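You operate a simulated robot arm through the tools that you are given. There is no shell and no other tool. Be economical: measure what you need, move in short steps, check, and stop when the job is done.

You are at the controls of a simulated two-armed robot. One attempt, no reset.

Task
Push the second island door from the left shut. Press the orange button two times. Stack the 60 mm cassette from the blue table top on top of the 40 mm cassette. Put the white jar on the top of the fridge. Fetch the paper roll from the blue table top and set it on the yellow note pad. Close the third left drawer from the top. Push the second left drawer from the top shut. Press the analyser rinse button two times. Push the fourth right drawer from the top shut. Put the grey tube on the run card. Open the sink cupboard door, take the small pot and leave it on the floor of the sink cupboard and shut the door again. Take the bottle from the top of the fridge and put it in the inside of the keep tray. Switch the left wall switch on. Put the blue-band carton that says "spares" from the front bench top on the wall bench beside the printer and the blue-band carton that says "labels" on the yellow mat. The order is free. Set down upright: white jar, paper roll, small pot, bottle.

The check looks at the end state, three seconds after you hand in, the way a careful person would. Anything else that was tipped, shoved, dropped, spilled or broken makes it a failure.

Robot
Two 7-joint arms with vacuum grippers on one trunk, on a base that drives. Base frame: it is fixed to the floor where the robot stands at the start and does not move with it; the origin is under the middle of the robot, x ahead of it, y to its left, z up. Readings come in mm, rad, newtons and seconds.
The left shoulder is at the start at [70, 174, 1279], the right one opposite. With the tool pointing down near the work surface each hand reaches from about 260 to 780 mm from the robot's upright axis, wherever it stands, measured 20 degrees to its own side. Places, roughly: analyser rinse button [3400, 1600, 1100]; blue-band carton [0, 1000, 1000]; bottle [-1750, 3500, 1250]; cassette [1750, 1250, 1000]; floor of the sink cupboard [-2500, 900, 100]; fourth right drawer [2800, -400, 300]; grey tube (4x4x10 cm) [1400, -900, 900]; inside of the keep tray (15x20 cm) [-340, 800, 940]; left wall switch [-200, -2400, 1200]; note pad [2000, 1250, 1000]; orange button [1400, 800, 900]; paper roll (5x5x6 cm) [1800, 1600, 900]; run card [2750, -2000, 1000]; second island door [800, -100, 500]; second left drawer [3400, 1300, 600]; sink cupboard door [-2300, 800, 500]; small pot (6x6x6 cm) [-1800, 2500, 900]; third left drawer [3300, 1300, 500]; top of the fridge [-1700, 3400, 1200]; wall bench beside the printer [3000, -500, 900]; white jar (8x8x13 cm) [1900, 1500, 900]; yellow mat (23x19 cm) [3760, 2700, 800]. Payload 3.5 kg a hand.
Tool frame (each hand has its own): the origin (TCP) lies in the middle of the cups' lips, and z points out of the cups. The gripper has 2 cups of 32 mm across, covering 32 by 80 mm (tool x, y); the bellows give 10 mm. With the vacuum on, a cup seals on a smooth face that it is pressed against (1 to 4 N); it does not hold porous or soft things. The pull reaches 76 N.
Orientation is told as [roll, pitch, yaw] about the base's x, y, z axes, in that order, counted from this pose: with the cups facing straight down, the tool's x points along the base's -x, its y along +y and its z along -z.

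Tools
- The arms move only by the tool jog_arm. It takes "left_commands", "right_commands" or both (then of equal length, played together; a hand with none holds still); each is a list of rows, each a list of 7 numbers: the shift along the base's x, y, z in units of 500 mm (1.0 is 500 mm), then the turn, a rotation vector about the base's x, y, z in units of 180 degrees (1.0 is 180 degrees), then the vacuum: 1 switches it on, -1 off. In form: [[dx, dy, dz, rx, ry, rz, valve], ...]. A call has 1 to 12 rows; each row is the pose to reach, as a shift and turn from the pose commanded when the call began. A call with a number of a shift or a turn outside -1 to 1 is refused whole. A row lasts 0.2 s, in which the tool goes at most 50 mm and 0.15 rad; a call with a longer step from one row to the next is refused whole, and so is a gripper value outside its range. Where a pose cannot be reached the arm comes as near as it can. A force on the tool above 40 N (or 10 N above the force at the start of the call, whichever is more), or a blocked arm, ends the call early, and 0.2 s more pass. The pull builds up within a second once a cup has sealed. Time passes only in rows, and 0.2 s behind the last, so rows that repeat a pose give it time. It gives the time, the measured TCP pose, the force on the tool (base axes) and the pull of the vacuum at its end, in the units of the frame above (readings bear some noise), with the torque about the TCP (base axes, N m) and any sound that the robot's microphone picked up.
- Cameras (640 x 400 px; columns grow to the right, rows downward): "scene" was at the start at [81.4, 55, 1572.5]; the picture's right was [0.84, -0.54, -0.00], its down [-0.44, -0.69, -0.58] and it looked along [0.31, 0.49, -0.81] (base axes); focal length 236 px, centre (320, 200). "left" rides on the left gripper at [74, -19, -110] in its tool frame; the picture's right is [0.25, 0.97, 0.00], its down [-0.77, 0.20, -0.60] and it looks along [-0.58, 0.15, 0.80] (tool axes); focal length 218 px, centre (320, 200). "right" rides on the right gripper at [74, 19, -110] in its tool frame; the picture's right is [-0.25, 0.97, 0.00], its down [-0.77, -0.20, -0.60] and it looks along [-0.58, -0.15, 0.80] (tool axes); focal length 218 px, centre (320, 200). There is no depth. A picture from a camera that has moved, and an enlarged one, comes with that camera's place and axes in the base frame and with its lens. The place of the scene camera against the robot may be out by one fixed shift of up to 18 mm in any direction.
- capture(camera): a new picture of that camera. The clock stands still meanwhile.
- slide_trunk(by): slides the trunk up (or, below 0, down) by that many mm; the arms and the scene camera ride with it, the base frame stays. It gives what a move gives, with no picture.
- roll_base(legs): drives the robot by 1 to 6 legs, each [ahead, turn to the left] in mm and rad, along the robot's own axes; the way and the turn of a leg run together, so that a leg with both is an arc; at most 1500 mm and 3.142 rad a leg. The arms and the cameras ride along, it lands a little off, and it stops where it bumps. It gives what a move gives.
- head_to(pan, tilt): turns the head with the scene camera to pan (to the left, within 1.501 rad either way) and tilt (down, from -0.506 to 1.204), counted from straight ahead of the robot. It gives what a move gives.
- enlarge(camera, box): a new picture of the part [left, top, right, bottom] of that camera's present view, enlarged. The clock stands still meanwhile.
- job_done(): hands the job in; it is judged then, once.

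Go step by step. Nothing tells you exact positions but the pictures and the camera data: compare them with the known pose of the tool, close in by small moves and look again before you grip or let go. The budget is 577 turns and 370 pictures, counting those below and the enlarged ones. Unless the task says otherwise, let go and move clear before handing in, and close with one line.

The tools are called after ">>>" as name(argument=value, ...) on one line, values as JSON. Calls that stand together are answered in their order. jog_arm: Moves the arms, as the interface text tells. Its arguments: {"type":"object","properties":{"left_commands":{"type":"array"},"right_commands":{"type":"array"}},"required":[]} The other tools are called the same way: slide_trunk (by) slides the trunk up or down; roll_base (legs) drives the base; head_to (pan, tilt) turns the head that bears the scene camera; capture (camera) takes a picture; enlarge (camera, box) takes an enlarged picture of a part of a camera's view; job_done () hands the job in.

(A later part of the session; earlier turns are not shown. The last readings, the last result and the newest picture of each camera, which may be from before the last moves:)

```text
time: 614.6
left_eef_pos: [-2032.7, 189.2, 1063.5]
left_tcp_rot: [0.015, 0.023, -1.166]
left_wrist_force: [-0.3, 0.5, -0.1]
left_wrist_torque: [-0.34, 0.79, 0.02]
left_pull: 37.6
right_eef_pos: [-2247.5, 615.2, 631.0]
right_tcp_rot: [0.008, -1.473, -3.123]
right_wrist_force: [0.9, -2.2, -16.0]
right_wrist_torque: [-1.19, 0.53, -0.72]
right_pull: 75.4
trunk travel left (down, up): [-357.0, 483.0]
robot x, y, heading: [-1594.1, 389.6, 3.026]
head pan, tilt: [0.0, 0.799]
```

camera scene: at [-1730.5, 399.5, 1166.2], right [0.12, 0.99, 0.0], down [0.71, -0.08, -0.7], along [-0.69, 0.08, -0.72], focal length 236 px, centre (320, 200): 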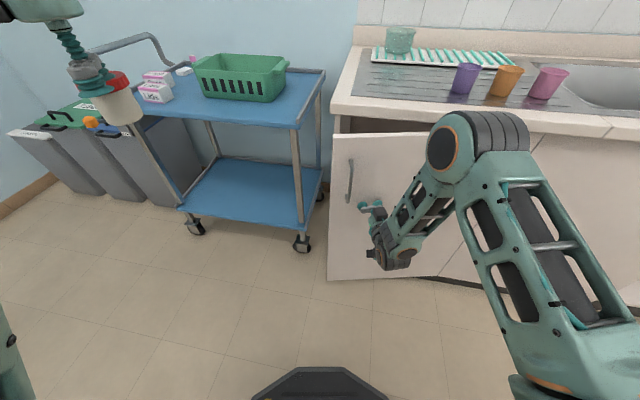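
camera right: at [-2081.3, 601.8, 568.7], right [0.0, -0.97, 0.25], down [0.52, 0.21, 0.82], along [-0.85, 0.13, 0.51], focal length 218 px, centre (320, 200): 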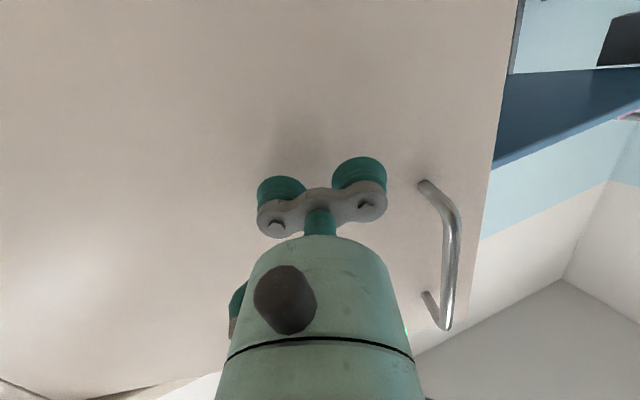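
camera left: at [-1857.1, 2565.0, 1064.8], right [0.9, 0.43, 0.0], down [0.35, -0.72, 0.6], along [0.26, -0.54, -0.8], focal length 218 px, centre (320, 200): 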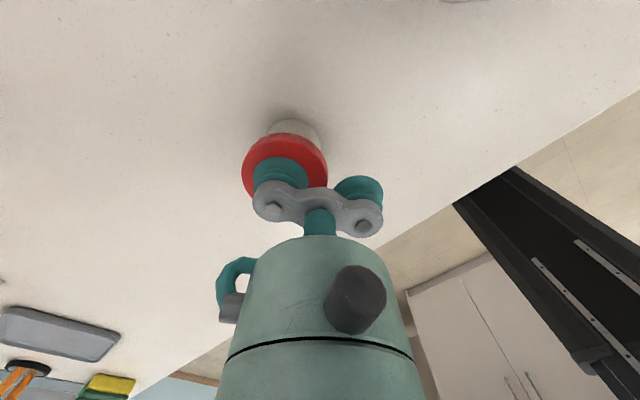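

>>> roll_base(legs=[[-60, 0]])

>>> roll_base(legs=[[-50, 0]])

>>> roll_base(legs=[[-50, 0]])

>>> capture(camera="scene")

```text
time: 615.6
left_eef_pos: [-1971.4, 186.2, 1065.7]
left_tcp_rot: [0.011, 0.022, -1.165]
left_wrist_force: [-0.5, -1.2, -1.6]
left_wrist_torque: [-0.32, 0.83, 0.0]
left_pull: 38.1
right_eef_pos: [-2188.1, 612.7, 633.2]
right_tcp_rot: [0.007, -1.477, -3.124]
right_wrist_force: [0.2, 35.1, -10.2]
right_wrist_torque: [-0.09, 0.13, -0.06]
right_pull: 75.8
trunk travel left (down, up): [-357.0, 483.0]
robot x, y, heading: [-1533.5, 382.9, 3.02]
head pan, tilt: [0.0, 0.799]
```

```text
time: 616.5
left_eef_pos: [-1920.1, 177.3, 1065.8]
left_tcp_rot: [0.009, 0.021, -1.161]
left_wrist_force: [0.5, 0.8, 0.6]
left_wrist_torque: [-0.36, 0.82, -0.01]
left_pull: 37.7
right_eef_pos: [-2138.4, 607.2, 632.9]
right_tcp_rot: [-0.027, -1.48, -3.091]
right_wrist_force: [-4.6, 29.7, 9.1]
right_wrist_torque: [0.21, 0.06, 0.64]
right_pull: 75.9
trunk travel left (down, up): [-357.0, 483.0]
robot x, y, heading: [-1485.9, 378.6, 3.018]
head pan, tilt: [0.0, 0.799]
```

```text
time: 617.5
left_eef_pos: [-1870.0, 172.5, 1065.6]
left_tcp_rot: [0.011, 0.025, -1.162]
left_wrist_force: [0.6, 0.1, -1.1]
left_wrist_torque: [-0.39, 0.82, 0.03]
left_pull: 38.0
right_eef_pos: [-2089.0, 600.5, 633.3]
right_tcp_rot: [-0.046, -1.481, -3.072]
right_wrist_force: [-8.3, 28.2, 10.0]
right_wrist_torque: [0.28, 0.15, 1.38]
right_pull: 76.0
trunk travel left (down, up): [-357.0, 483.0]
robot x, y, heading: [-1436.0, 370.7, 3.025]
head pan, tilt: [0.0, 0.799]
```

```text
140 pictures are left
camera scene: at [-1569.9, 384.1, 1166.4], right [0.12, 0.99, 0.0], down [0.71, -0.09, -0.7], along [-0.69, 0.08, -0.72], focal length 236 px, centre (320, 200)
```

scene: 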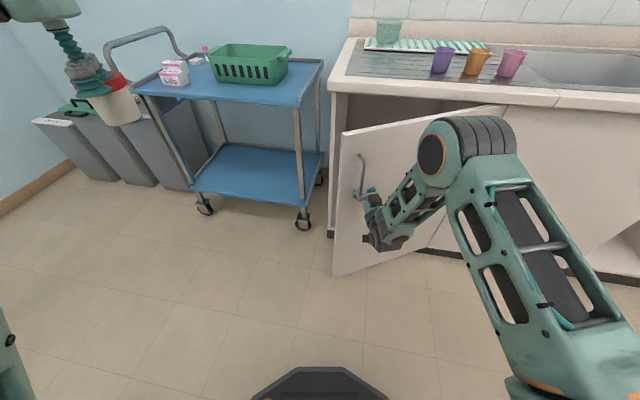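

>>> roll_base(legs=[[-50, 0]])

>>> roll_base(legs=[[-50, 0]])

>>> roll_base(legs=[[-50, 0]])

>>> capture(camera="scene")

```text
time: 618.4
left_eef_pos: [-1819.0, 163.3, 1065.2]
left_tcp_rot: [0.013, 0.029, -1.162]
left_wrist_force: [0.8, -0.3, -0.6]
left_wrist_torque: [-0.34, 0.83, 0.02]
left_pull: 37.7
right_eef_pos: [-2036.4, 589.3, 634.8]
right_tcp_rot: [-0.048, -1.481, -3.066]
right_wrist_force: [-0.2, -5.4, 11.1]
right_wrist_torque: [-0.57, -0.1, 1.53]
right_pull: 38.0
trunk travel left (down, up): [-357.0, 483.0]
robot x, y, heading: [-1379.6, 365.8, 3.026]
head pan, tilt: [0.0, 0.799]
```

```text
time: 619.3
left_eef_pos: [-1770.5, 156.4, 1065.3]
left_tcp_rot: [0.014, 0.027, -1.163]
left_wrist_force: [0.5, -0.2, -0.1]
left_wrist_torque: [-0.34, 0.84, 0.02]
left_pull: 37.8
right_eef_pos: [-1988.5, 585.1, 635.3]
right_tcp_rot: [-0.042, -1.478, -3.072]
right_wrist_force: [0.5, 0.3, 0.7]
right_wrist_torque: [0.02, -0.03, 0.0]
right_pull: 0.1
trunk travel left (down, up): [-357.0, 483.0]
robot x, y, heading: [-1334.8, 358.8, 3.024]
head pan, tilt: [0.0, 0.799]
```

```text
time: 620.2
left_eef_pos: [-1719.4, 150.9, 1065.3]
left_tcp_rot: [0.012, 0.026, -1.16]
left_wrist_force: [0.4, 0.2, 0.0]
left_wrist_torque: [-0.32, 0.84, 0.01]
left_pull: 37.4
right_eef_pos: [-1937.9, 578.3, 634.1]
right_tcp_rot: [-0.038, -1.48, -3.074]
right_wrist_force: [0.1, 1.2, -0.8]
right_wrist_torque: [0.01, 0.0, 0.0]
right_pull: 0.1
trunk travel left (down, up): [-357.0, 483.0]
robot x, y, heading: [-1281.9, 357.6, 3.022]
head pan, tilt: [0.0, 0.799]
```

```text
139 pictures are left
camera scene: at [-1419.9, 362.3, 1166.5], right [0.12, 0.99, 0.0], down [0.71, -0.08, -0.7], along [-0.69, 0.08, -0.72], focal length 236 px, centre (320, 200)
```

scene: 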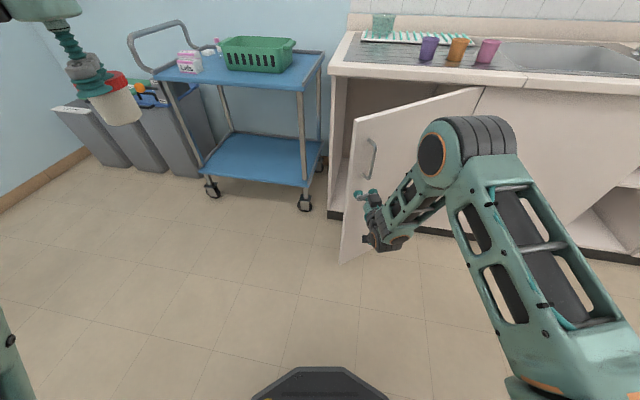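

The door is now about 37° open. I'll go round its free edge on the left and sweep it open from the inside with the extended hand.

>>> roll_base(legs=[[0, 0.712], [480, 0], [0, -0.9]])

>>> head_to(pan=-0.3, tilt=0.8)

>>> capture(camera="scene")

```text
time: 627.3
left_eef_pos: [-2146.0, -32.4, 1065.1]
left_tcp_rot: [0.013, 0.026, -1.347]
left_wrist_force: [0.2, 0.8, -0.3]
left_wrist_torque: [-0.2, 0.87, 0.02]
left_pull: 38.0
right_eef_pos: [-2281.7, 428.2, 633.5]
right_tcp_rot: [-0.031, -1.478, 3.016]
right_wrist_force: [-0.3, -0.2, -0.2]
right_wrist_torque: [-0.02, -0.01, 0.04]
right_pull: 0.1
trunk travel left (down, up): [-357.0, 483.0]
robot x, y, heading: [-1679.7, 86.7, 2.833]
head pan, tilt: [0.0, 0.799]
```

```text
time: 628.1
left_eef_pos: [-2147.3, -32.2, 1063.0]
left_tcp_rot: [0.011, 0.027, -1.347]
left_wrist_force: [0.7, -0.7, -1.2]
left_wrist_torque: [-0.17, 0.87, 0.03]
left_pull: 38.2
right_eef_pos: [-2281.7, 428.0, 633.3]
right_tcp_rot: [-0.035, -1.478, 3.018]
right_wrist_force: [0.5, 0.3, 0.8]
right_wrist_torque: [0.0, 0.02, 0.03]
right_pull: 0.0
trunk travel left (down, up): [-357.0, 483.0]
robot x, y, heading: [-1678.2, 87.3, 2.837]
head pan, tilt: [-0.3, 0.799]
```

```text
138 pictures are left
camera scene: at [-1801.4, 140.4, 1166.2], right [0.57, 0.82, 0.0], down [0.59, -0.41, -0.7], along [-0.57, 0.4, -0.72], focal length 236 px, centre (320, 200)
```

scene: 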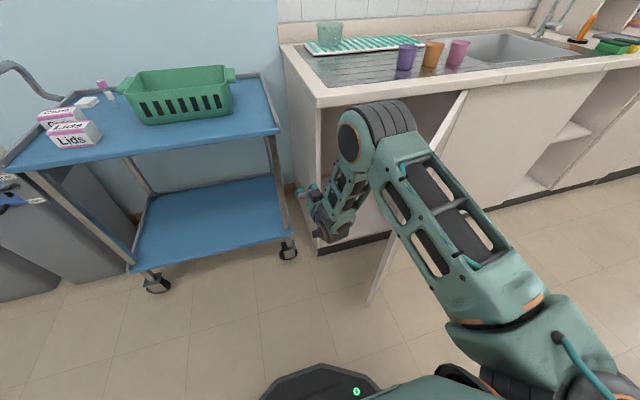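

The door has swung wider. I'll turn right to sweep it further.

>>> roll_base(legs=[[0, -0.45]])

>>> capture(camera="scene")

```text
time: 629.8
left_eef_pos: [-2151.9, 182.6, 1066.2]
left_tcp_rot: [0.012, 0.027, -1.798]
left_wrist_force: [0.5, 0.3, 0.3]
left_wrist_torque: [0.17, 0.87, 0.03]
left_pull: 37.8
right_eef_pos: [-2072.6, 656.5, 632.7]
right_tcp_rot: [-0.029, -1.478, 2.565]
right_wrist_force: [0.0, 0.4, -0.4]
right_wrist_torque: [0.0, 0.0, -0.01]
right_pull: 0.0
trunk travel left (down, up): [-357.0, 483.0]
robot x, y, heading: [-1679.0, 90.1, 2.39]
head pan, tilt: [-0.3, 0.799]
```

```text
137 pictures are left
camera scene: at [-1763.3, 184.3, 1166.2], right [0.87, 0.5, 0.0], down [0.35, -0.62, -0.7], along [-0.35, 0.61, -0.72], focal length 236 px, centre (320, 200)
```

scene: 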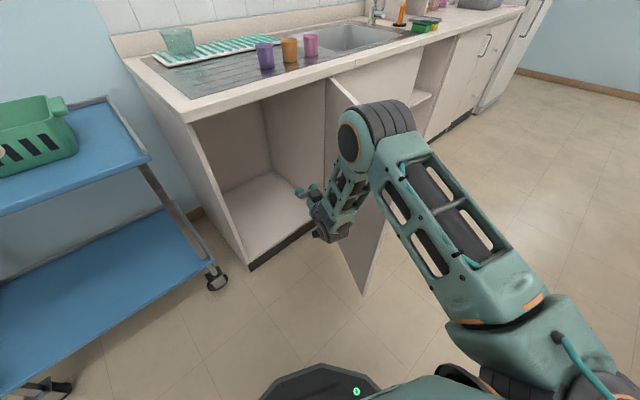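

>>> roll_base(legs=[[0, -0.35]])

>>> capture(camera="scene")

```text
time: 631.3
left_eef_pos: [-2088.3, 339.0, 1065.3]
left_tcp_rot: [0.012, 0.027, -2.145]
left_wrist_force: [-0.7, 0.0, -0.4]
left_wrist_torque: [0.49, 0.77, -0.04]
left_pull: 37.9
right_eef_pos: [-1854.0, 756.5, 633.9]
right_tcp_rot: [-0.029, -1.478, 2.213]
right_wrist_force: [-0.2, 0.0, 0.4]
right_wrist_torque: [0.0, 0.0, -0.02]
right_pull: 0.2
trunk travel left (down, up): [-357.0, 483.0]
robot x, y, heading: [-1680.2, 86.0, 2.038]
head pan, tilt: [-0.3, 0.799]
```

```text
136 pictures are left
camera scene: at [-1722.8, 204.2, 1166.2], right [0.99, 0.17, 0.0], down [0.12, -0.71, -0.7], along [-0.12, 0.69, -0.72], focal length 236 px, centre (320, 200)
```

scene: 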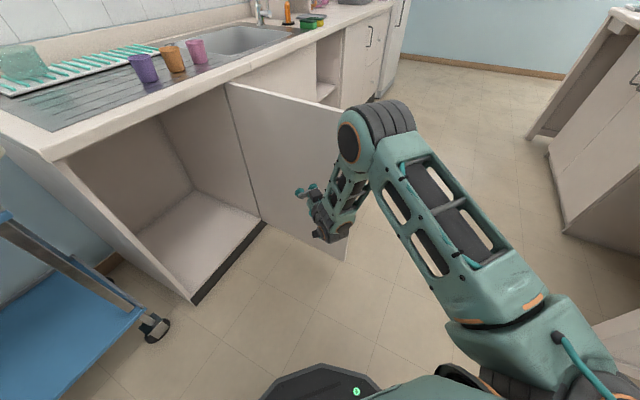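

The door is nearly at a right angle. I'll drive on with the arm ahead to push it wider, so the left hand has room to reach in.

>>> roll_base(legs=[[0, -0.25], [300, 0]])

>>> capture(camera="scene")

```text
time: 633.4
left_eef_pos: [-2034.1, 526.4, 1070.2]
left_tcp_rot: [0.003, 0.035, -2.399]
left_wrist_force: [-0.5, 0.3, -1.2]
left_wrist_torque: [0.54, 0.55, 0.02]
left_pull: 37.7
right_eef_pos: [-1697.4, 878.2, 635.9]
right_tcp_rot: [-0.092, -1.481, 2.019]
right_wrist_force: [-0.2, 1.1, -0.2]
right_wrist_torque: [0.06, 0.02, 0.03]
right_pull: 0.1
trunk travel left (down, up): [-357.0, 483.0]
robot x, y, heading: [-1704.3, 188.8, 1.79]
head pan, tilt: [-0.3, 0.799]
stopped in leg 2: the force on the tool passed its limit at 46 N (the readings are from after the stop); the commanded pose is now the measured one
```

```text
135 pictures are left
camera scene: at [-1713.6, 313.6, 1166.2], right [1.0, -0.08, 0.0], down [-0.06, -0.72, -0.7], along [0.06, 0.69, -0.72], focal length 236 px, centre (320, 200)
```

scene: 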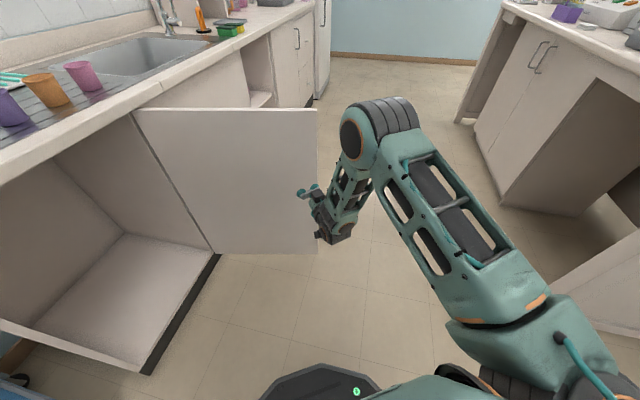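

The door is at its stop, about 90° open. I'll back away, square up, and return the right hand to a tool-down pose.

>>> roll_base(legs=[[-150, 0], [0, 1.05]])

>>> capture(camera="scene")

```text
time: 637.4
left_eef_pos: [-2128.3, -79.9, 1067.3]
left_tcp_rot: [0.006, 0.031, -1.34]
left_wrist_force: [1.5, -0.3, -0.3]
left_wrist_torque: [-0.24, 0.85, 0.02]
left_pull: 38.3
right_eef_pos: [-2267.9, 385.1, 636.8]
right_tcp_rot: [-0.107, -1.48, 3.093]
right_wrist_force: [-0.7, -0.5, -0.1]
right_wrist_torque: [-0.03, 0.0, 0.03]
right_pull: 0.1
trunk travel left (down, up): [-357.0, 483.0]
robot x, y, heading: [-1669.9, 46.7, 2.843]
head pan, tilt: [-0.3, 0.799]
```

```text
134 pictures are left
camera scene: at [-1792.8, 97.0, 1166.2], right [0.56, 0.83, 0.0], down [0.59, -0.4, -0.7], along [-0.58, 0.39, -0.72], focal length 236 px, centre (320, 200)
```

scene: 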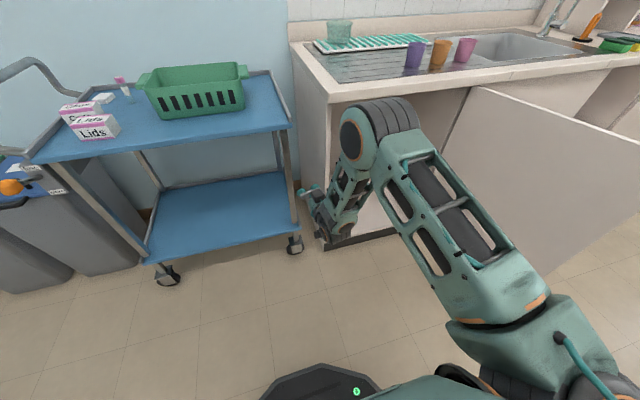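

>>> roll_base(legs=[[-130, 0]])

>>> jog_arm(right_commands=[[0.02, 0, 0.05, -0.012, -0.04, 0, -1], [0.04, 0, 0.1, -0.024, -0.08, 0, -1], [0.06, 0, 0.15, -0.036, -0.12, 0, -1], [0.08, 0, 0.2, -0.048, -0.16, 0, -1], [0.08, 0.02, 0.26, -0.06, -0.2, 0, -1], [0.08, 0.04, 0.32, -0.072, -0.239, 0, -1], [0.08, 0.06, 0.38, -0.084, -0.279, 0, -1], [0.08, 0.08, 0.44, -0.096, -0.319, 0, -1], [0.08, 0.1, 0.5, -0.108, -0.359, 0, -1], [0.08, 0.12, 0.56, -0.12, -0.399, 0, -1], [0.08, 0.16, 0.6, -0.132, -0.435, 0, -1], [0.08, 0.22, 0.6, -0.138, -0.455, 0, -1]])

>>> capture(camera="scene")

```text
time: 638.7
left_eef_pos: [-2003.1, -119.3, 1069.4]
left_tcp_rot: [0.003, 0.033, -1.339]
left_wrist_force: [0.7, -1.4, 0.1]
left_wrist_torque: [-0.17, 0.88, 0.02]
left_pull: 38.0
right_eef_pos: [-2142.8, 347.7, 637.7]
right_tcp_rot: [-0.108, -1.482, 3.09]
right_wrist_force: [-0.2, -0.2, -0.1]
right_wrist_torque: [-0.01, 0.0, 0.01]
right_pull: 0.1
trunk travel left (down, up): [-357.0, 483.0]
robot x, y, heading: [-1546.9, 5.0, 2.846]
head pan, tilt: [-0.3, 0.799]
```

```text
time: 641.3
left_eef_pos: [-2004.1, -118.0, 1068.0]
left_tcp_rot: [0.006, 0.033, -1.342]
left_wrist_force: [-0.3, -0.2, 0.0]
left_wrist_torque: [-0.2, 0.84, 0.03]
left_pull: 37.6
right_eef_pos: [-2104.9, 458.5, 935.6]
right_tcp_rot: [0.136, 0.012, 2.869]
right_wrist_force: [0.3, -0.7, -0.4]
right_wrist_torque: [0.01, -0.02, -0.03]
right_pull: 0.0
trunk travel left (down, up): [-357.0, 483.0]
robot x, y, heading: [-1544.2, 6.0, 2.843]
head pan, tilt: [-0.3, 0.799]
```

```text
133 pictures are left
camera scene: at [-1668.4, 60.5, 1166.1], right [0.56, 0.83, 0.0], down [0.59, -0.4, -0.7], along [-0.58, 0.39, -0.72], focal length 236 px, centre (320, 200)
```

scene: 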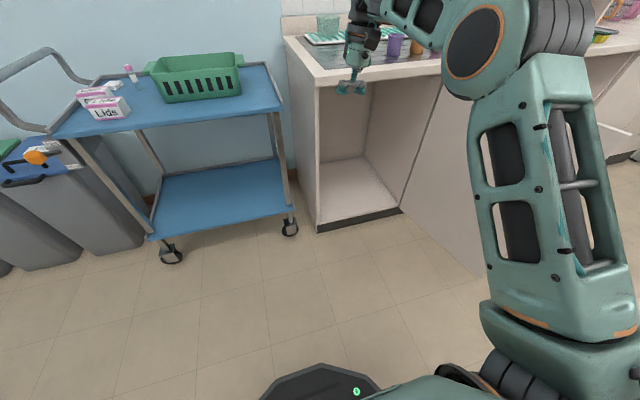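

>>> jog_arm(right_commands=[[0.077, -0.024, 0.03, -0.006, -0.002, 0, -1], [0.153, -0.047, 0.06, -0.012, -0.002, 0, -1], [0.23, -0.07, 0.09, -0.018, -0.004, 0, -1], [0.306, -0.094, 0.12, -0.024, -0.006, 0, -1], [0.383, -0.118, 0.15, -0.03, -0.008, 0, -1], [0.46, -0.141, 0.18, -0.036, -0.009, 0, -1], [0.53, -0.165, 0.21, -0.041, -0.01, 0, -1]])

>>> roll_base(legs=[[0, -0.85], [420, 0], [0, 0.85]])

>>> head_to(pan=0.0, tilt=0.7)

>>> capture(camera="scene")

```text
time: 642.9
left_eef_pos: [-2004.0, -118.4, 1068.6]
left_tcp_rot: [0.006, 0.034, -1.341]
left_wrist_force: [-0.1, 0.6, -0.7]
left_wrist_torque: [-0.22, 0.87, 0.02]
left_pull: 37.6
right_eef_pos: [-1872.9, 388.2, 1026.7]
right_tcp_rot: [0.238, 0.07, 2.873]
right_wrist_force: [1.0, 0.7, 0.3]
right_wrist_torque: [0.02, 0.01, -0.01]
right_pull: 0.1
right hand out of reach, approached as far as the arm can: row 7
trunk travel left (down, up): [-357.0, 483.0]
robot x, y, heading: [-1543.2, 4.9, 2.847]
head pan, tilt: [-0.3, 0.799]
```

```text
time: 649.9
left_eef_pos: [-2178.8, 261.1, 1065.6]
left_tcp_rot: [0.008, 0.029, -1.336]
left_wrist_force: [-0.3, -1.2, -1.4]
left_wrist_torque: [-0.2, 0.9, 0.01]
left_pull: 37.9
right_eef_pos: [-2048.1, 767.0, 1026.4]
right_tcp_rot: [0.235, 0.07, 2.872]
right_wrist_force: [0.0, 0.4, -0.4]
right_wrist_torque: [0.01, -0.02, -0.01]
right_pull: 0.0
trunk travel left (down, up): [-357.0, 483.0]
robot x, y, heading: [-1721.4, 383.0, 2.846]
head pan, tilt: [-0.3, 0.799]
```

```text
time: 650.7
left_eef_pos: [-2178.9, 259.9, 1065.6]
left_tcp_rot: [0.01, 0.027, -1.336]
left_wrist_force: [0.2, -0.2, -1.3]
left_wrist_torque: [-0.21, 0.84, 0.0]
left_pull: 38.0
right_eef_pos: [-2047.2, 767.1, 1026.0]
right_tcp_rot: [0.239, 0.071, 2.872]
right_wrist_force: [-0.1, 0.6, -1.2]
right_wrist_torque: [-0.02, 0.03, 0.03]
right_pull: 0.1
trunk travel left (down, up): [-357.0, 483.0]
robot x, y, heading: [-1720.3, 386.5, 2.845]
head pan, tilt: [0.0, 0.7]
```

```text
132 pictures are left
camera scene: at [-1856.3, 417.4, 1174.5], right [0.29, 0.96, 0.0], down [0.62, -0.19, -0.76], along [-0.73, 0.22, -0.64], focal length 236 px, centre (320, 200)
```

scene: 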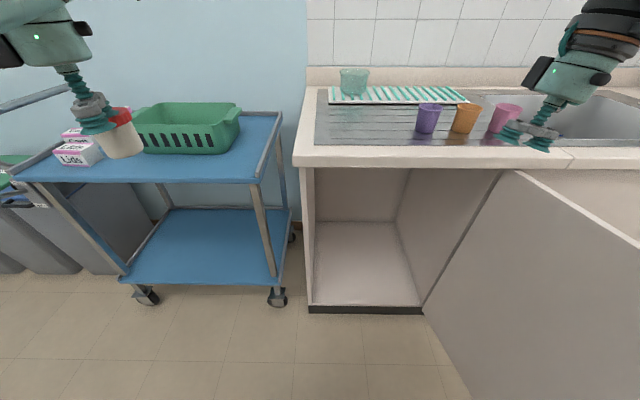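

The open cupboard is in clear view. I'll shift slightly right and closer, then lower the trunk.

>>> roll_base(legs=[[0, -0.827], [136, 0], [0, 0.827]])

>>> slide_trunk(by=-180)

>>> capture(camera="scene")

```text
time: 656.3
left_eef_pos: [-2239.7, 389.1, 1065.3]
left_tcp_rot: [0.014, 0.027, -1.345]
left_wrist_force: [0.3, 0.3, -0.1]
left_wrist_torque: [-0.19, 0.88, 0.03]
left_pull: 38.5
right_eef_pos: [-2100.7, 894.2, 1026.8]
right_tcp_rot: [0.235, 0.068, 2.859]
right_wrist_force: [-0.8, -0.4, -0.3]
right_wrist_torque: [0.03, -0.02, -0.03]
right_pull: 0.1
trunk travel left (down, up): [-357.0, 483.0]
robot x, y, heading: [-1776.6, 506.1, 2.832]
head pan, tilt: [0.0, 0.7]
```

```text
time: 658.3
left_eef_pos: [-2240.0, 388.6, 883.8]
left_tcp_rot: [0.013, 0.028, -1.347]
left_wrist_force: [-1.2, 0.2, -0.4]
left_wrist_torque: [-0.18, 0.89, 0.0]
left_pull: 38.0
right_eef_pos: [-2098.7, 895.0, 845.4]
right_tcp_rot: [0.234, 0.069, 2.857]
right_wrist_force: [1.1, 0.1, 0.7]
right_wrist_torque: [-0.04, 0.03, -0.02]
right_pull: 0.0
trunk travel left (down, up): [-177.0, 663.0]
robot x, y, heading: [-1778.2, 506.9, 2.837]
head pan, tilt: [0.0, 0.7]
```

```text
131 pictures are left
camera scene: at [-1913.7, 542.3, 994.6], right [0.31, 0.95, 0.0], down [0.61, -0.2, -0.77], along [-0.73, 0.23, -0.64], focal length 236 px, centre (320, 200)
```

scene: 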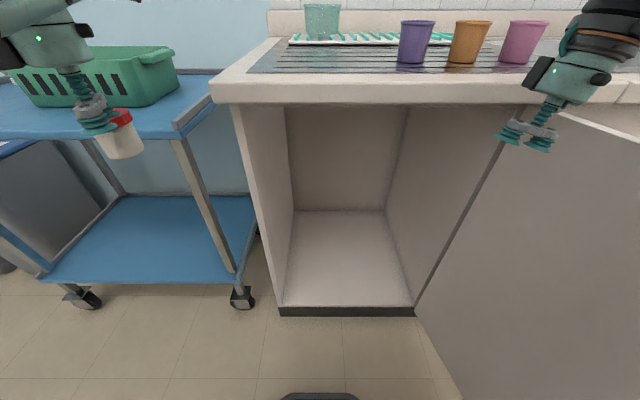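

>>> jog_arm(left_commands=[[0.0, 0.0, -0.09, 0, 0, 0, 1], [0.01, 0.02, -0.18, 0, 0, 0, 1], [0.03, 0.08, -0.25, 0, 0, 0, 1], [0.05, 0.15, -0.32, 0, 0, 0, 1], [0.07, 0.22, -0.38, 0, 0, 0, 1], [0.09, 0.29, -0.44, 0, 0, 0, 1], [0.11, 0.36, -0.5, 0, 0, 0, 1], [0.13, 0.43, -0.56, 0, 0, 0, 1], [0.15, 0.5, -0.62, 0, 0, 0, 1], [0.17, 0.56, -0.69, 0, 0, 0, 1], [0.184, 0.608, -0.76, 0, 0, 0, 1], [0.184, 0.608, -0.84, 0, 0, 0, 1]])

>>> capture(camera="scene")

>>> capture(camera="left")

```text
refused: row 4 steps farther than a row can; nothing moved
```

```text
130 pictures are left
camera scene: at [-1913.7, 542.3, 994.6], right [0.31, 0.95, 0.0], down [0.61, -0.2, -0.77], along [-0.73, 0.23, -0.64], focal length 236 px, centre (320, 200)
```

scene: 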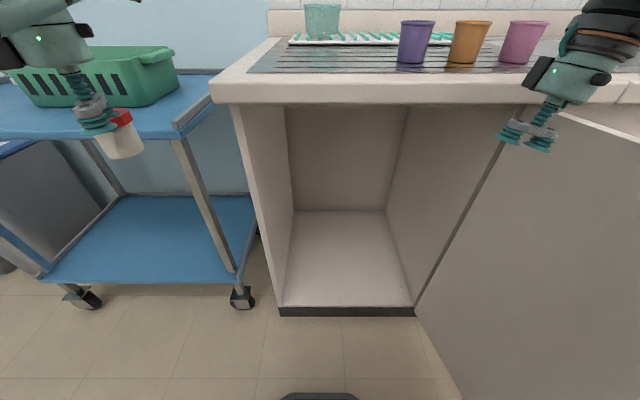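

```text
129 pictures are left
camera left: at [-2276.6, 452.5, 997.3], right [0.89, 0.46, 0.02], down [0.37, -0.72, 0.59], along [0.28, -0.51, -0.81], focal length 218 px, centre (320, 200)
```

left: 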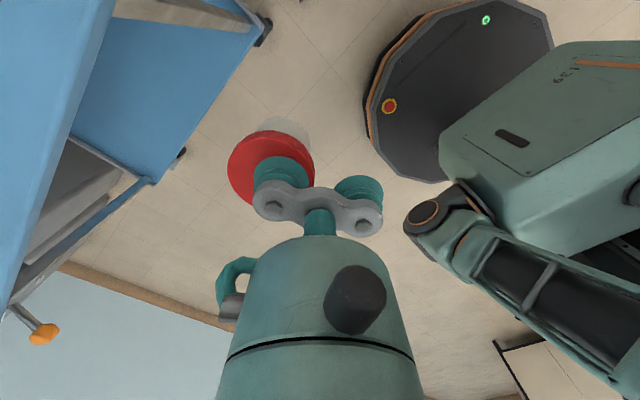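

>>> jog_arm(left_commands=[[0.0153, 0.0507, -0.0717, 0, 0, 0, 1], [0.0307, 0.1013, -0.1433, 0, 0, 0, 1], [0.046, 0.152, -0.215, 0, 0, 0, 1], [0.0613, 0.2027, -0.2867, 0, 0, 0, 1], [0.0767, 0.2533, -0.3583, 0, 0, 0, 1], [0.092, 0.304, -0.43, 0, 0, 0, 1], [0.1073, 0.3547, -0.5017, 0, 0, 0, 1], [0.1227, 0.4053, -0.5733, 0, 0, 0, 1], [0.138, 0.456, -0.645, 0, 0, 0, 1], [0.1533, 0.5067, -0.7167, 0, 0, 0, 1], [0.1687, 0.5573, -0.7883, 0, 0, 0, 1], [0.184, 0.608, -0.86, 0, 0, 0, 1]])

>>> capture(camera="scene")

```text
time: 660.9
left_eef_pos: [-2232.8, 424.6, 886.9]
left_tcp_rot: [0.022, 0.038, -1.345]
left_wrist_force: [0.1, -0.8, -0.9]
left_wrist_torque: [-0.24, 0.86, 0.06]
left_pull: 38.1
left hand out of reach, approached as far as the arm can: row 1, 2, 3, 4, 5, 6, 7, 8, 9, 10, 11, 12
right_eef_pos: [-2098.7, 894.1, 845.9]
right_tcp_rot: [0.235, 0.07, 2.859]
right_wrist_force: [0.1, 0.4, -0.4]
right_wrist_torque: [0.0, -0.01, 0.0]
right_pull: 0.0
trunk travel left (down, up): [-177.0, 663.0]
robot x, y, heading: [-1778.4, 510.4, 2.828]
head pan, tilt: [0.0, 0.7]
```

```text
128 pictures are left
camera scene: at [-1913.8, 542.3, 994.5], right [0.31, 0.95, 0.0], down [0.61, -0.2, -0.76], along [-0.73, 0.23, -0.64], focal length 236 px, centre (320, 200)
```

scene: 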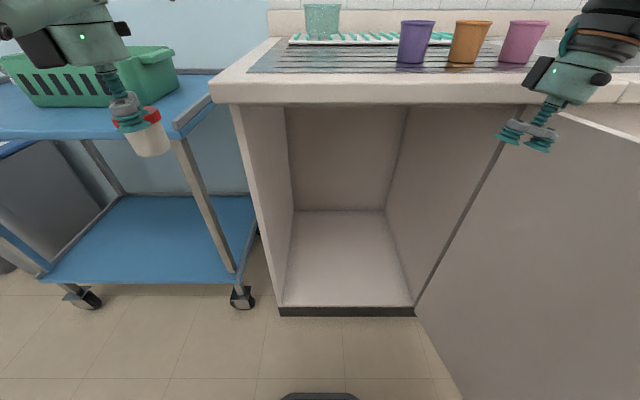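

>>> jog_arm(left_commands=[[-0.04, -0.02, -0.05, 0, 0, 0, 1], [-0.08, -0.04, -0.1, 0, 0, 0, 1], [-0.1, -0.04, -0.18, 0, 0, 0, 1], [-0.1, -0.02, -0.27, 0, 0, 0, 1], [-0.1, 0.0, -0.36, 0, 0, 0, 1], [-0.1, 0.03, -0.45, 0, 0, 0, 1]])

```text
time: 662.3
left_eef_pos: [-2254.4, 417.6, 881.4]
left_tcp_rot: [0.014, 0.025, -1.345]
left_wrist_force: [-1.1, -0.3, -0.3]
left_wrist_torque: [-0.2, 0.86, 0.0]
left_pull: 37.7
left hand out of reach, approached as far as the arm can: row 1, 2, 3, 4, 5, 6
right_eef_pos: [-2099.6, 895.6, 846.8]
right_tcp_rot: [0.237, 0.071, 2.858]
right_wrist_force: [-0.2, -0.4, 0.2]
right_wrist_torque: [-0.01, 0.0, 0.0]
right_pull: 0.1
trunk travel left (down, up): [-177.0, 663.0]
robot x, y, heading: [-1775.3, 510.1, 2.832]
head pan, tilt: [0.0, 0.7]
```

>>> jog_arm(left_commands=[[-0.03, -0.06, 0.0, 0, 0, 0, 1], [-0.06, -0.12, 0.0, 0, 0, 0, 1], [-0.1, -0.18, 0.0, 0, 0, 0, 1], [-0.12, -0.22, -0.06, 0, 0, 0, 1], [-0.12, -0.22, -0.14, 0, 0, 0, 1], [-0.12, -0.22, -0.22, 0, 0, 0, 1]])

>>> capture(camera="scene")

```text
time: 663.7
left_eef_pos: [-2312.8, 306.9, 771.5]
left_tcp_rot: [0.011, 0.028, -1.346]
left_wrist_force: [0.2, 0.3, -1.3]
left_wrist_torque: [-0.19, 0.85, 0.04]
left_pull: 37.5
right_eef_pos: [-2099.6, 893.7, 847.8]
right_tcp_rot: [0.235, 0.07, 2.859]
right_wrist_force: [-1.1, -0.4, -0.8]
right_wrist_torque: [0.0, -0.01, -0.01]
right_pull: 0.0
trunk travel left (down, up): [-177.0, 663.0]
robot x, y, heading: [-1775.6, 506.7, 2.83]
head pan, tilt: [0.0, 0.7]
```

```text
127 pictures are left
camera scene: at [-1914.1, 541.8, 994.5], right [0.31, 0.95, 0.0], down [0.61, -0.2, -0.76], along [-0.73, 0.23, -0.64], focal length 236 px, centre (320, 200)
```

scene: 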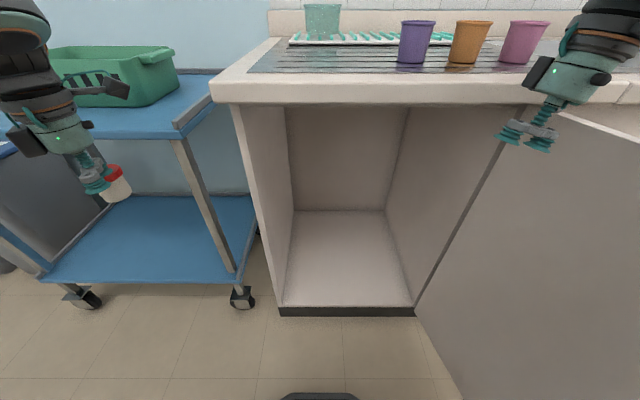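

>>> jog_arm(left_commands=[[0.02, 0, -0.08, 0, 0, 0, 1], [0.05, 0.01, -0.16, 0, 0, 0, 1], [0.07, 0.03, -0.24, 0, 0, 0, 1], [0.09, 0.06, -0.32, 0, 0, 0, 1], [0.11, 0.1, -0.4, 0, 0, 0, 1], [0.13, 0.15, -0.47, 0, 0, 0, 1], [0.15, 0.22, -0.53, 0, 0, 0, 1]])

>>> capture(camera="scene")

```text
time: 665.3
left_eef_pos: [-2237.9, 416.2, 505.8]
left_tcp_rot: [0.013, 0.025, -1.343]
left_wrist_force: [0.4, -0.4, -0.3]
left_wrist_torque: [-0.23, 0.86, 0.02]
left_pull: 37.7
right_eef_pos: [-2100.8, 895.7, 846.0]
right_tcp_rot: [0.236, 0.07, 2.859]
right_wrist_force: [0.4, 0.1, -0.4]
right_wrist_torque: [0.0, 0.04, -0.01]
right_pull: 0.1
trunk travel left (down, up): [-177.0, 663.0]
robot x, y, heading: [-1777.5, 507.0, 2.832]
head pan, tilt: [0.0, 0.7]
```

```text
126 pictures are left
camera scene: at [-1914.0, 542.7, 994.4], right [0.31, 0.95, 0.0], down [0.61, -0.2, -0.76], along [-0.73, 0.23, -0.64], focal length 236 px, centre (320, 200)
```

scene: 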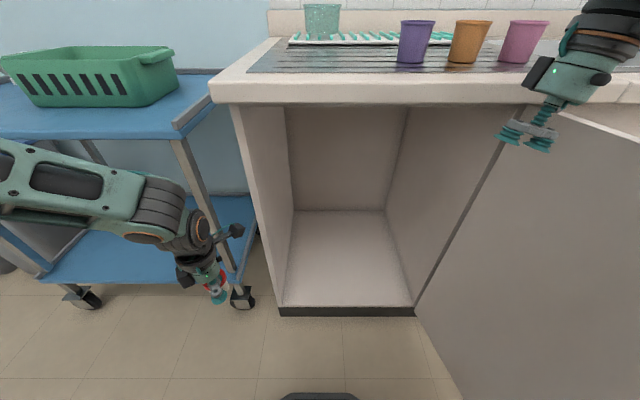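

>>> jog_arm(left_commands=[[0.028, 0.09, -0.015, 0, 0, 0, 1], [0.056, 0.18, -0.03, 0, 0, 0, 1], [0.084, 0.27, -0.045, 0, 0, 0, 1], [0.112, 0.36, -0.06, 0, 0, 0, 1], [0.14, 0.45, -0.075, 0, 0, 0, 1], [0.168, 0.54, -0.09, 0, 0, 0, 1]])

>>> capture(camera="scene")

```text
time: 666.7
left_eef_pos: [-2152.5, 685.3, 460.8]
left_tcp_rot: [0.013, 0.025, -1.345]
left_wrist_force: [-0.3, -0.1, -1.1]
left_wrist_torque: [-0.21, 0.85, 0.0]
left_pull: 37.7
right_eef_pos: [-2099.4, 895.8, 847.7]
right_tcp_rot: [0.238, 0.071, 2.858]
right_wrist_force: [-0.4, 0.2, -0.6]
right_wrist_torque: [0.0, 0.02, -0.02]
right_pull: 0.0
trunk travel left (down, up): [-177.0, 663.0]
robot x, y, heading: [-1772.9, 507.4, 2.83]
head pan, tilt: [0.0, 0.7]
```

```text
125 pictures are left
camera scene: at [-1913.8, 542.7, 994.5], right [0.31, 0.95, 0.0], down [0.61, -0.2, -0.76], along [-0.73, 0.23, -0.64], focal length 236 px, centre (320, 200)
```

scene: 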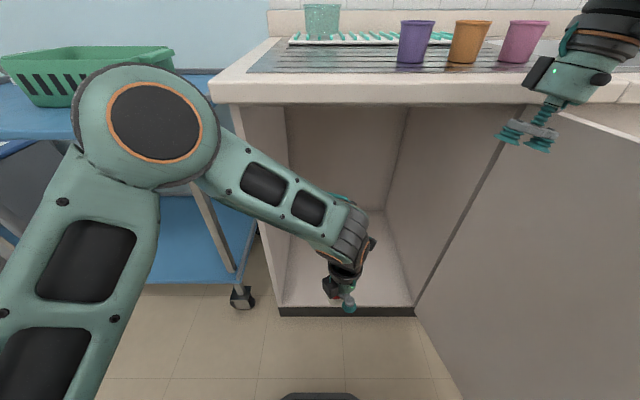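

>>> jog_arm(left_commands=[[-0.078, 0.031, -0.02, 0, 0, 0, 1], [-0.156, 0.061, -0.04, 0, 0, 0, 1], [-0.234, 0.092, -0.06, 0, 0, 0, 1], [-0.312, 0.123, -0.08, 0, 0, 0, 1], [-0.39, 0.153, -0.1, 0, 0, 0, 1], [-0.468, 0.184, -0.12, 0, 0, 0, 1]])

>>> capture(camera="scene")

>>> capture(camera="left")

```text
time: 668.1
left_eef_pos: [-2376.9, 751.3, 407.9]
left_tcp_rot: [0.015, 0.028, -1.345]
left_wrist_force: [-0.1, 0.5, -0.8]
left_wrist_torque: [-0.18, 0.84, 0.01]
left_pull: 38.1
left hand out of reach, approached as far as the arm can: row 6
right_eef_pos: [-2100.2, 894.6, 846.0]
right_tcp_rot: [0.235, 0.07, 2.858]
right_wrist_force: [-0.1, -0.3, 0.9]
right_wrist_torque: [0.01, -0.01, -0.04]
right_pull: 0.2
trunk travel left (down, up): [-177.0, 663.0]
robot x, y, heading: [-1772.5, 508.7, 2.834]
head pan, tilt: [0.0, 0.7]
```

```text
124 pictures are left
camera scene: at [-1914.1, 541.7, 994.5], right [0.31, 0.95, 0.0], down [0.61, -0.2, -0.76], along [-0.73, 0.23, -0.64], focal length 236 px, centre (320, 200)
```

scene: 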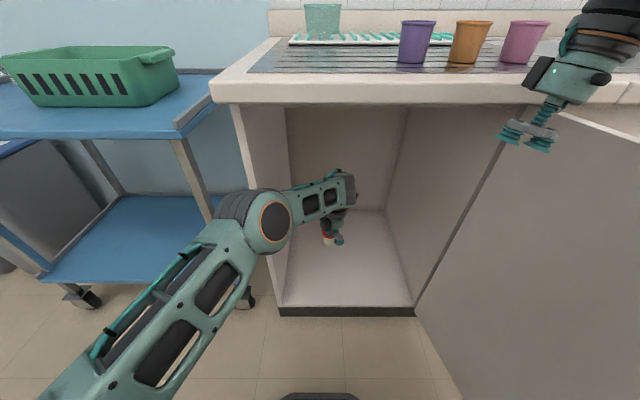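

```text
123 pictures are left
camera left: at [-2414.8, 814.9, 518.1], right [0.89, 0.46, 0.02], down [0.36, -0.72, 0.59], along [0.28, -0.51, -0.81], focal length 218 px, centre (320, 200)
```

left: 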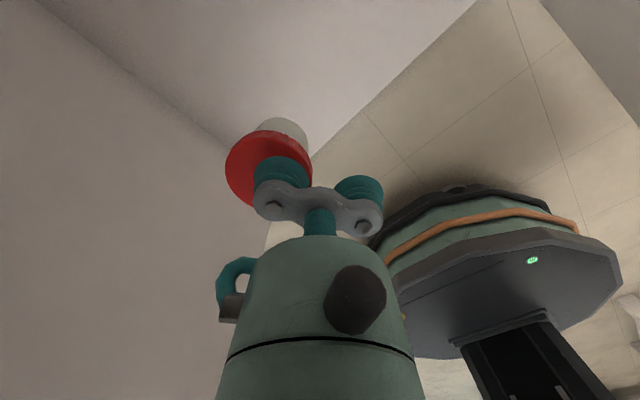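

>>> slide_trunk(by=-165)

>>> capture(camera="left")

>>> capture(camera="scene")

```text
time: 670.0
left_eef_pos: [-2378.0, 751.5, 242.2]
left_tcp_rot: [0.013, 0.028, -1.346]
left_wrist_force: [0.1, -0.3, -0.6]
left_wrist_torque: [-0.2, 0.88, 0.02]
left_pull: 37.7
right_eef_pos: [-2098.8, 894.1, 682.0]
right_tcp_rot: [0.235, 0.069, 2.859]
right_wrist_force: [1.1, -0.3, -0.4]
right_wrist_torque: [-0.03, 0.0, 0.01]
right_pull: 0.0
trunk travel left (down, up): [-12.0, 828.0]
robot x, y, heading: [-1775.4, 510.2, 2.836]
head pan, tilt: [0.0, 0.7]
```

```text
122 pictures are left
camera left: at [-2414.7, 815.2, 353.7], right [0.89, 0.46, 0.02], down [0.37, -0.72, 0.59], along [0.28, -0.51, -0.81], focal length 218 px, centre (320, 200)
```

left: 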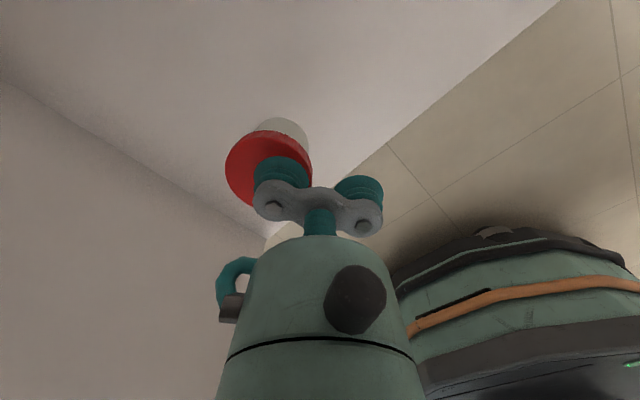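

```text
121 pictures are left
camera scene: at [-1913.7, 542.3, 829.6], right [0.31, 0.95, 0.0], down [0.61, -0.2, -0.76], along [-0.73, 0.23, -0.64], focal length 236 px, centre (320, 200)
```

scene: 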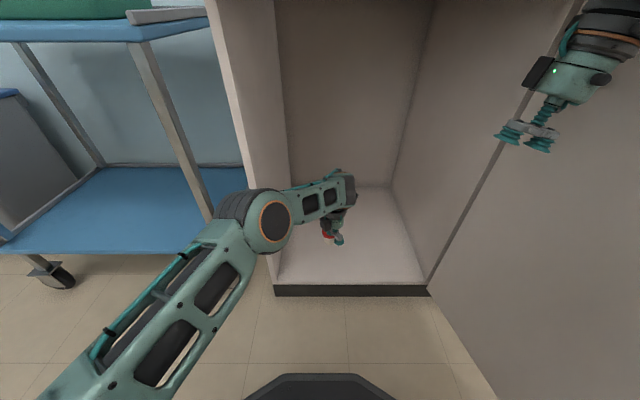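

>>> jog_arm(left_commands=[[0, 0, -0.04, 0, 0, 0, 1], [0, 0, -0.08, 0, 0, 0, 1], [0, 0, -0.11, 0, 0, 0, 1], [0, 0, -0.13, 0, 0, 0, 1]])

>>> capture(camera="left")

```text
time: 671.0
left_eef_pos: [-2377.0, 752.2, 176.8]
left_tcp_rot: [0.009, 0.026, -1.342]
left_wrist_force: [-0.8, -0.2, -0.2]
left_wrist_torque: [-0.19, 0.86, 0.0]
left_pull: 38.1
right_eef_pos: [-2100.3, 894.8, 681.2]
right_tcp_rot: [0.236, 0.069, 2.858]
right_wrist_force: [0.4, -0.7, -0.3]
right_wrist_torque: [-0.01, -0.02, 0.02]
right_pull: 0.1
trunk travel left (down, up): [-12.0, 828.0]
robot x, y, heading: [-1779.6, 508.1, 2.829]
head pan, tilt: [0.0, 0.7]
```

```text
120 pictures are left
camera left: at [-2414.5, 815.5, 288.8], right [0.89, 0.46, 0.02], down [0.37, -0.72, 0.59], along [0.28, -0.51, -0.81], focal length 218 px, centre (320, 200)
```

left: 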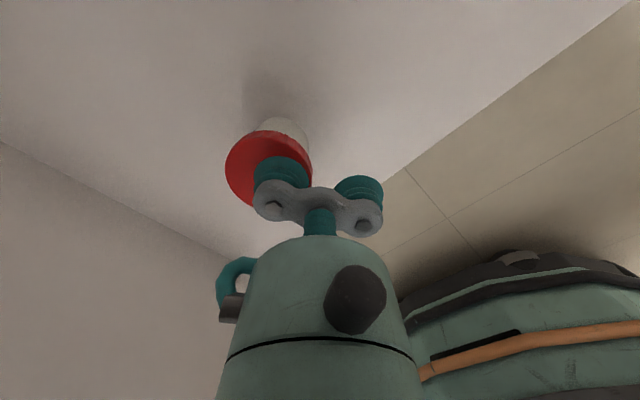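

>>> jog_arm(left_commands=[[0, 0, -0.012, 0, 0, 0, 1], [0, 0, -0.024, 0, 0, 0, 1], [0, 0, -0.032, 0, 0, 0, 1]])

>>> jog_arm(left_commands=[[0, 0, -0.008, 0, 0, 0, 1], [0, 0, -0.016, 0, 0, 0, 1]])

```text
time: 671.8
left_eef_pos: [-2377.1, 749.8, 160.3]
left_tcp_rot: [0.014, 0.027, -1.345]
left_wrist_force: [-0.2, -0.5, 0.0]
left_wrist_torque: [-0.16, 0.84, -0.01]
left_pull: 37.8
right_eef_pos: [-2100.1, 895.7, 681.0]
right_tcp_rot: [0.239, 0.071, 2.859]
right_wrist_force: [-0.1, -1.1, -0.8]
right_wrist_torque: [0.02, 0.01, 0.03]
right_pull: 0.0
trunk travel left (down, up): [-12.0, 828.0]
robot x, y, heading: [-1777.3, 506.7, 2.834]
head pan, tilt: [0.0, 0.7]
```

```text
time: 672.4
left_eef_pos: [-2376.8, 749.6, 155.6]
left_tcp_rot: [0.013, 0.027, -1.346]
left_wrist_force: [0.3, 0.5, -0.7]
left_wrist_torque: [-0.22, 0.84, 0.03]
left_pull: 37.8
left hand out of reach, approached as far as the arm can: row 1, 2
right_eef_pos: [-2099.3, 894.6, 682.1]
right_tcp_rot: [0.236, 0.07, 2.858]
right_wrist_force: [0.7, -0.7, -0.1]
right_wrist_torque: [-0.02, -0.01, 0.01]
right_pull: 0.1
trunk travel left (down, up): [-12.0, 828.0]
robot x, y, heading: [-1776.6, 509.4, 2.834]
head pan, tilt: [0.0, 0.7]
```

>>> slide_trunk(by=-11)

>>> jog_arm(left_commands=[[0.02, -0.005, -0.008, 0, 0, 0, 1], [0.03, -0.008, -0.016, 0, 0, 0, 1]])

>>> capture(camera="left")

```text
time: 673.0
left_eef_pos: [-2376.0, 748.9, 149.0]
left_tcp_rot: [0.01, 0.032, -1.346]
left_wrist_force: [6.8, 1.4, 25.1]
left_wrist_torque: [-0.32, 1.35, 0.01]
left_pull: 38.1
right_eef_pos: [-2098.4, 894.7, 671.7]
right_tcp_rot: [0.236, 0.067, 2.857]
right_wrist_force: [-0.2, 0.0, -0.2]
right_wrist_torque: [-0.01, -0.01, 0.0]
right_pull: 0.1
trunk travel left (down, up): [-1.0, 839.0]
robot x, y, heading: [-1775.9, 508.9, 2.822]
head pan, tilt: [0.0, 0.7]
```

```text
time: 673.6
left_eef_pos: [-2362.1, 744.4, 141.2]
left_tcp_rot: [0.007, 0.031, -1.343]
left_wrist_force: [-0.2, 4.7, 29.8]
left_wrist_torque: [-0.18, 1.89, -0.04]
left_pull: 37.6
right_eef_pos: [-2097.3, 894.4, 672.0]
right_tcp_rot: [0.236, 0.066, 2.859]
right_wrist_force: [-0.5, 0.5, -0.4]
right_wrist_torque: [-0.02, -0.02, 0.03]
right_pull: 0.1
trunk travel left (down, up): [-1.0, 839.0]
robot x, y, heading: [-1774.6, 508.2, 2.829]
head pan, tilt: [0.0, 0.7]
```

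```text
119 pictures are left
camera left: at [-2398.5, 807.7, 252.7], right [0.89, 0.46, 0.01], down [0.37, -0.72, 0.58], along [0.28, -0.51, -0.81], focal length 218 px, centre (320, 200)
```

left: 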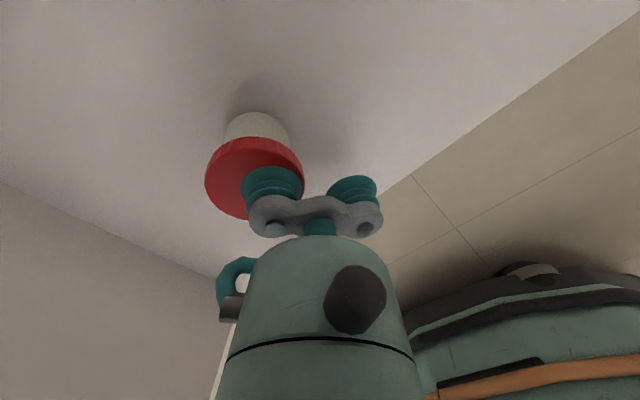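

Pot is on the floor of the cupboard. I'll undo the small shear, release, and lift.

>>> jog_arm(left_commands=[[-0.01, 0.003, 0.008, 0, 0, 0, 1], [-0.015, 0.004, 0.012, 0, 0, 0, -1], [-0.015, 0.004, 0.014, 0, 0, 0, -1], [-0.015, 0.004, 0.016, 0, 0, 0, -1], [-0.015, 0.004, 0.02, 0, 0, 0, -1], [-0.01, 0.004, 0.04, 0, 0, 0, -1], [-0.01, 0.004, 0.1, 0, 0, 0, -1], [-0.01, 0.004, 0.16, 0, 0, 0, -1]])

>>> capture(camera="left")

>>> enlarge(camera="scene", box=[260, 160, 440, 300])

```text
time: 675.4
left_eef_pos: [-2365.6, 746.2, 217.4]
left_tcp_rot: [0.012, 0.027, -1.348]
left_wrist_force: [0.4, -1.0, -0.1]
left_wrist_torque: [-0.01, -0.02, -0.04]
left_pull: 0.0
right_eef_pos: [-2100.4, 894.7, 671.4]
right_tcp_rot: [0.234, 0.07, 2.859]
right_wrist_force: [0.0, 1.0, -0.4]
right_wrist_torque: [0.02, -0.02, -0.02]
right_pull: 0.0
trunk travel left (down, up): [-1.0, 839.0]
robot x, y, heading: [-1774.0, 503.3, 2.826]
head pan, tilt: [0.0, 0.7]
```

```text
118 pictures are left
camera left: at [-2402.8, 809.8, 329.1], right [0.89, 0.46, 0.02], down [0.37, -0.72, 0.59], along [0.28, -0.51, -0.81], focal length 218 px, centre (320, 200)
```

left: 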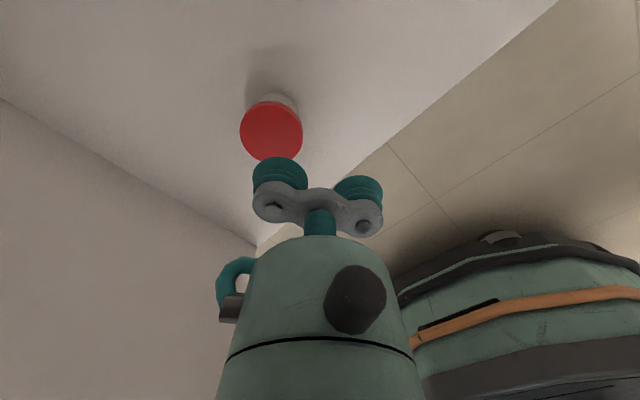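

```text
2.86 times, centred on (350, 230) of scene
camera zoom: at [-1913.8, 542.4, 818.4], right [0.31, 0.95, 0.0], down [0.61, -0.2, -0.76], along [-0.73, 0.23, -0.64], focal length 674 px, centre (234, 114)
```

zoom: 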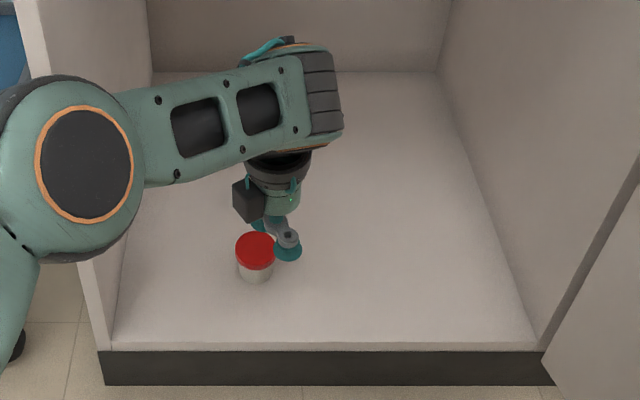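

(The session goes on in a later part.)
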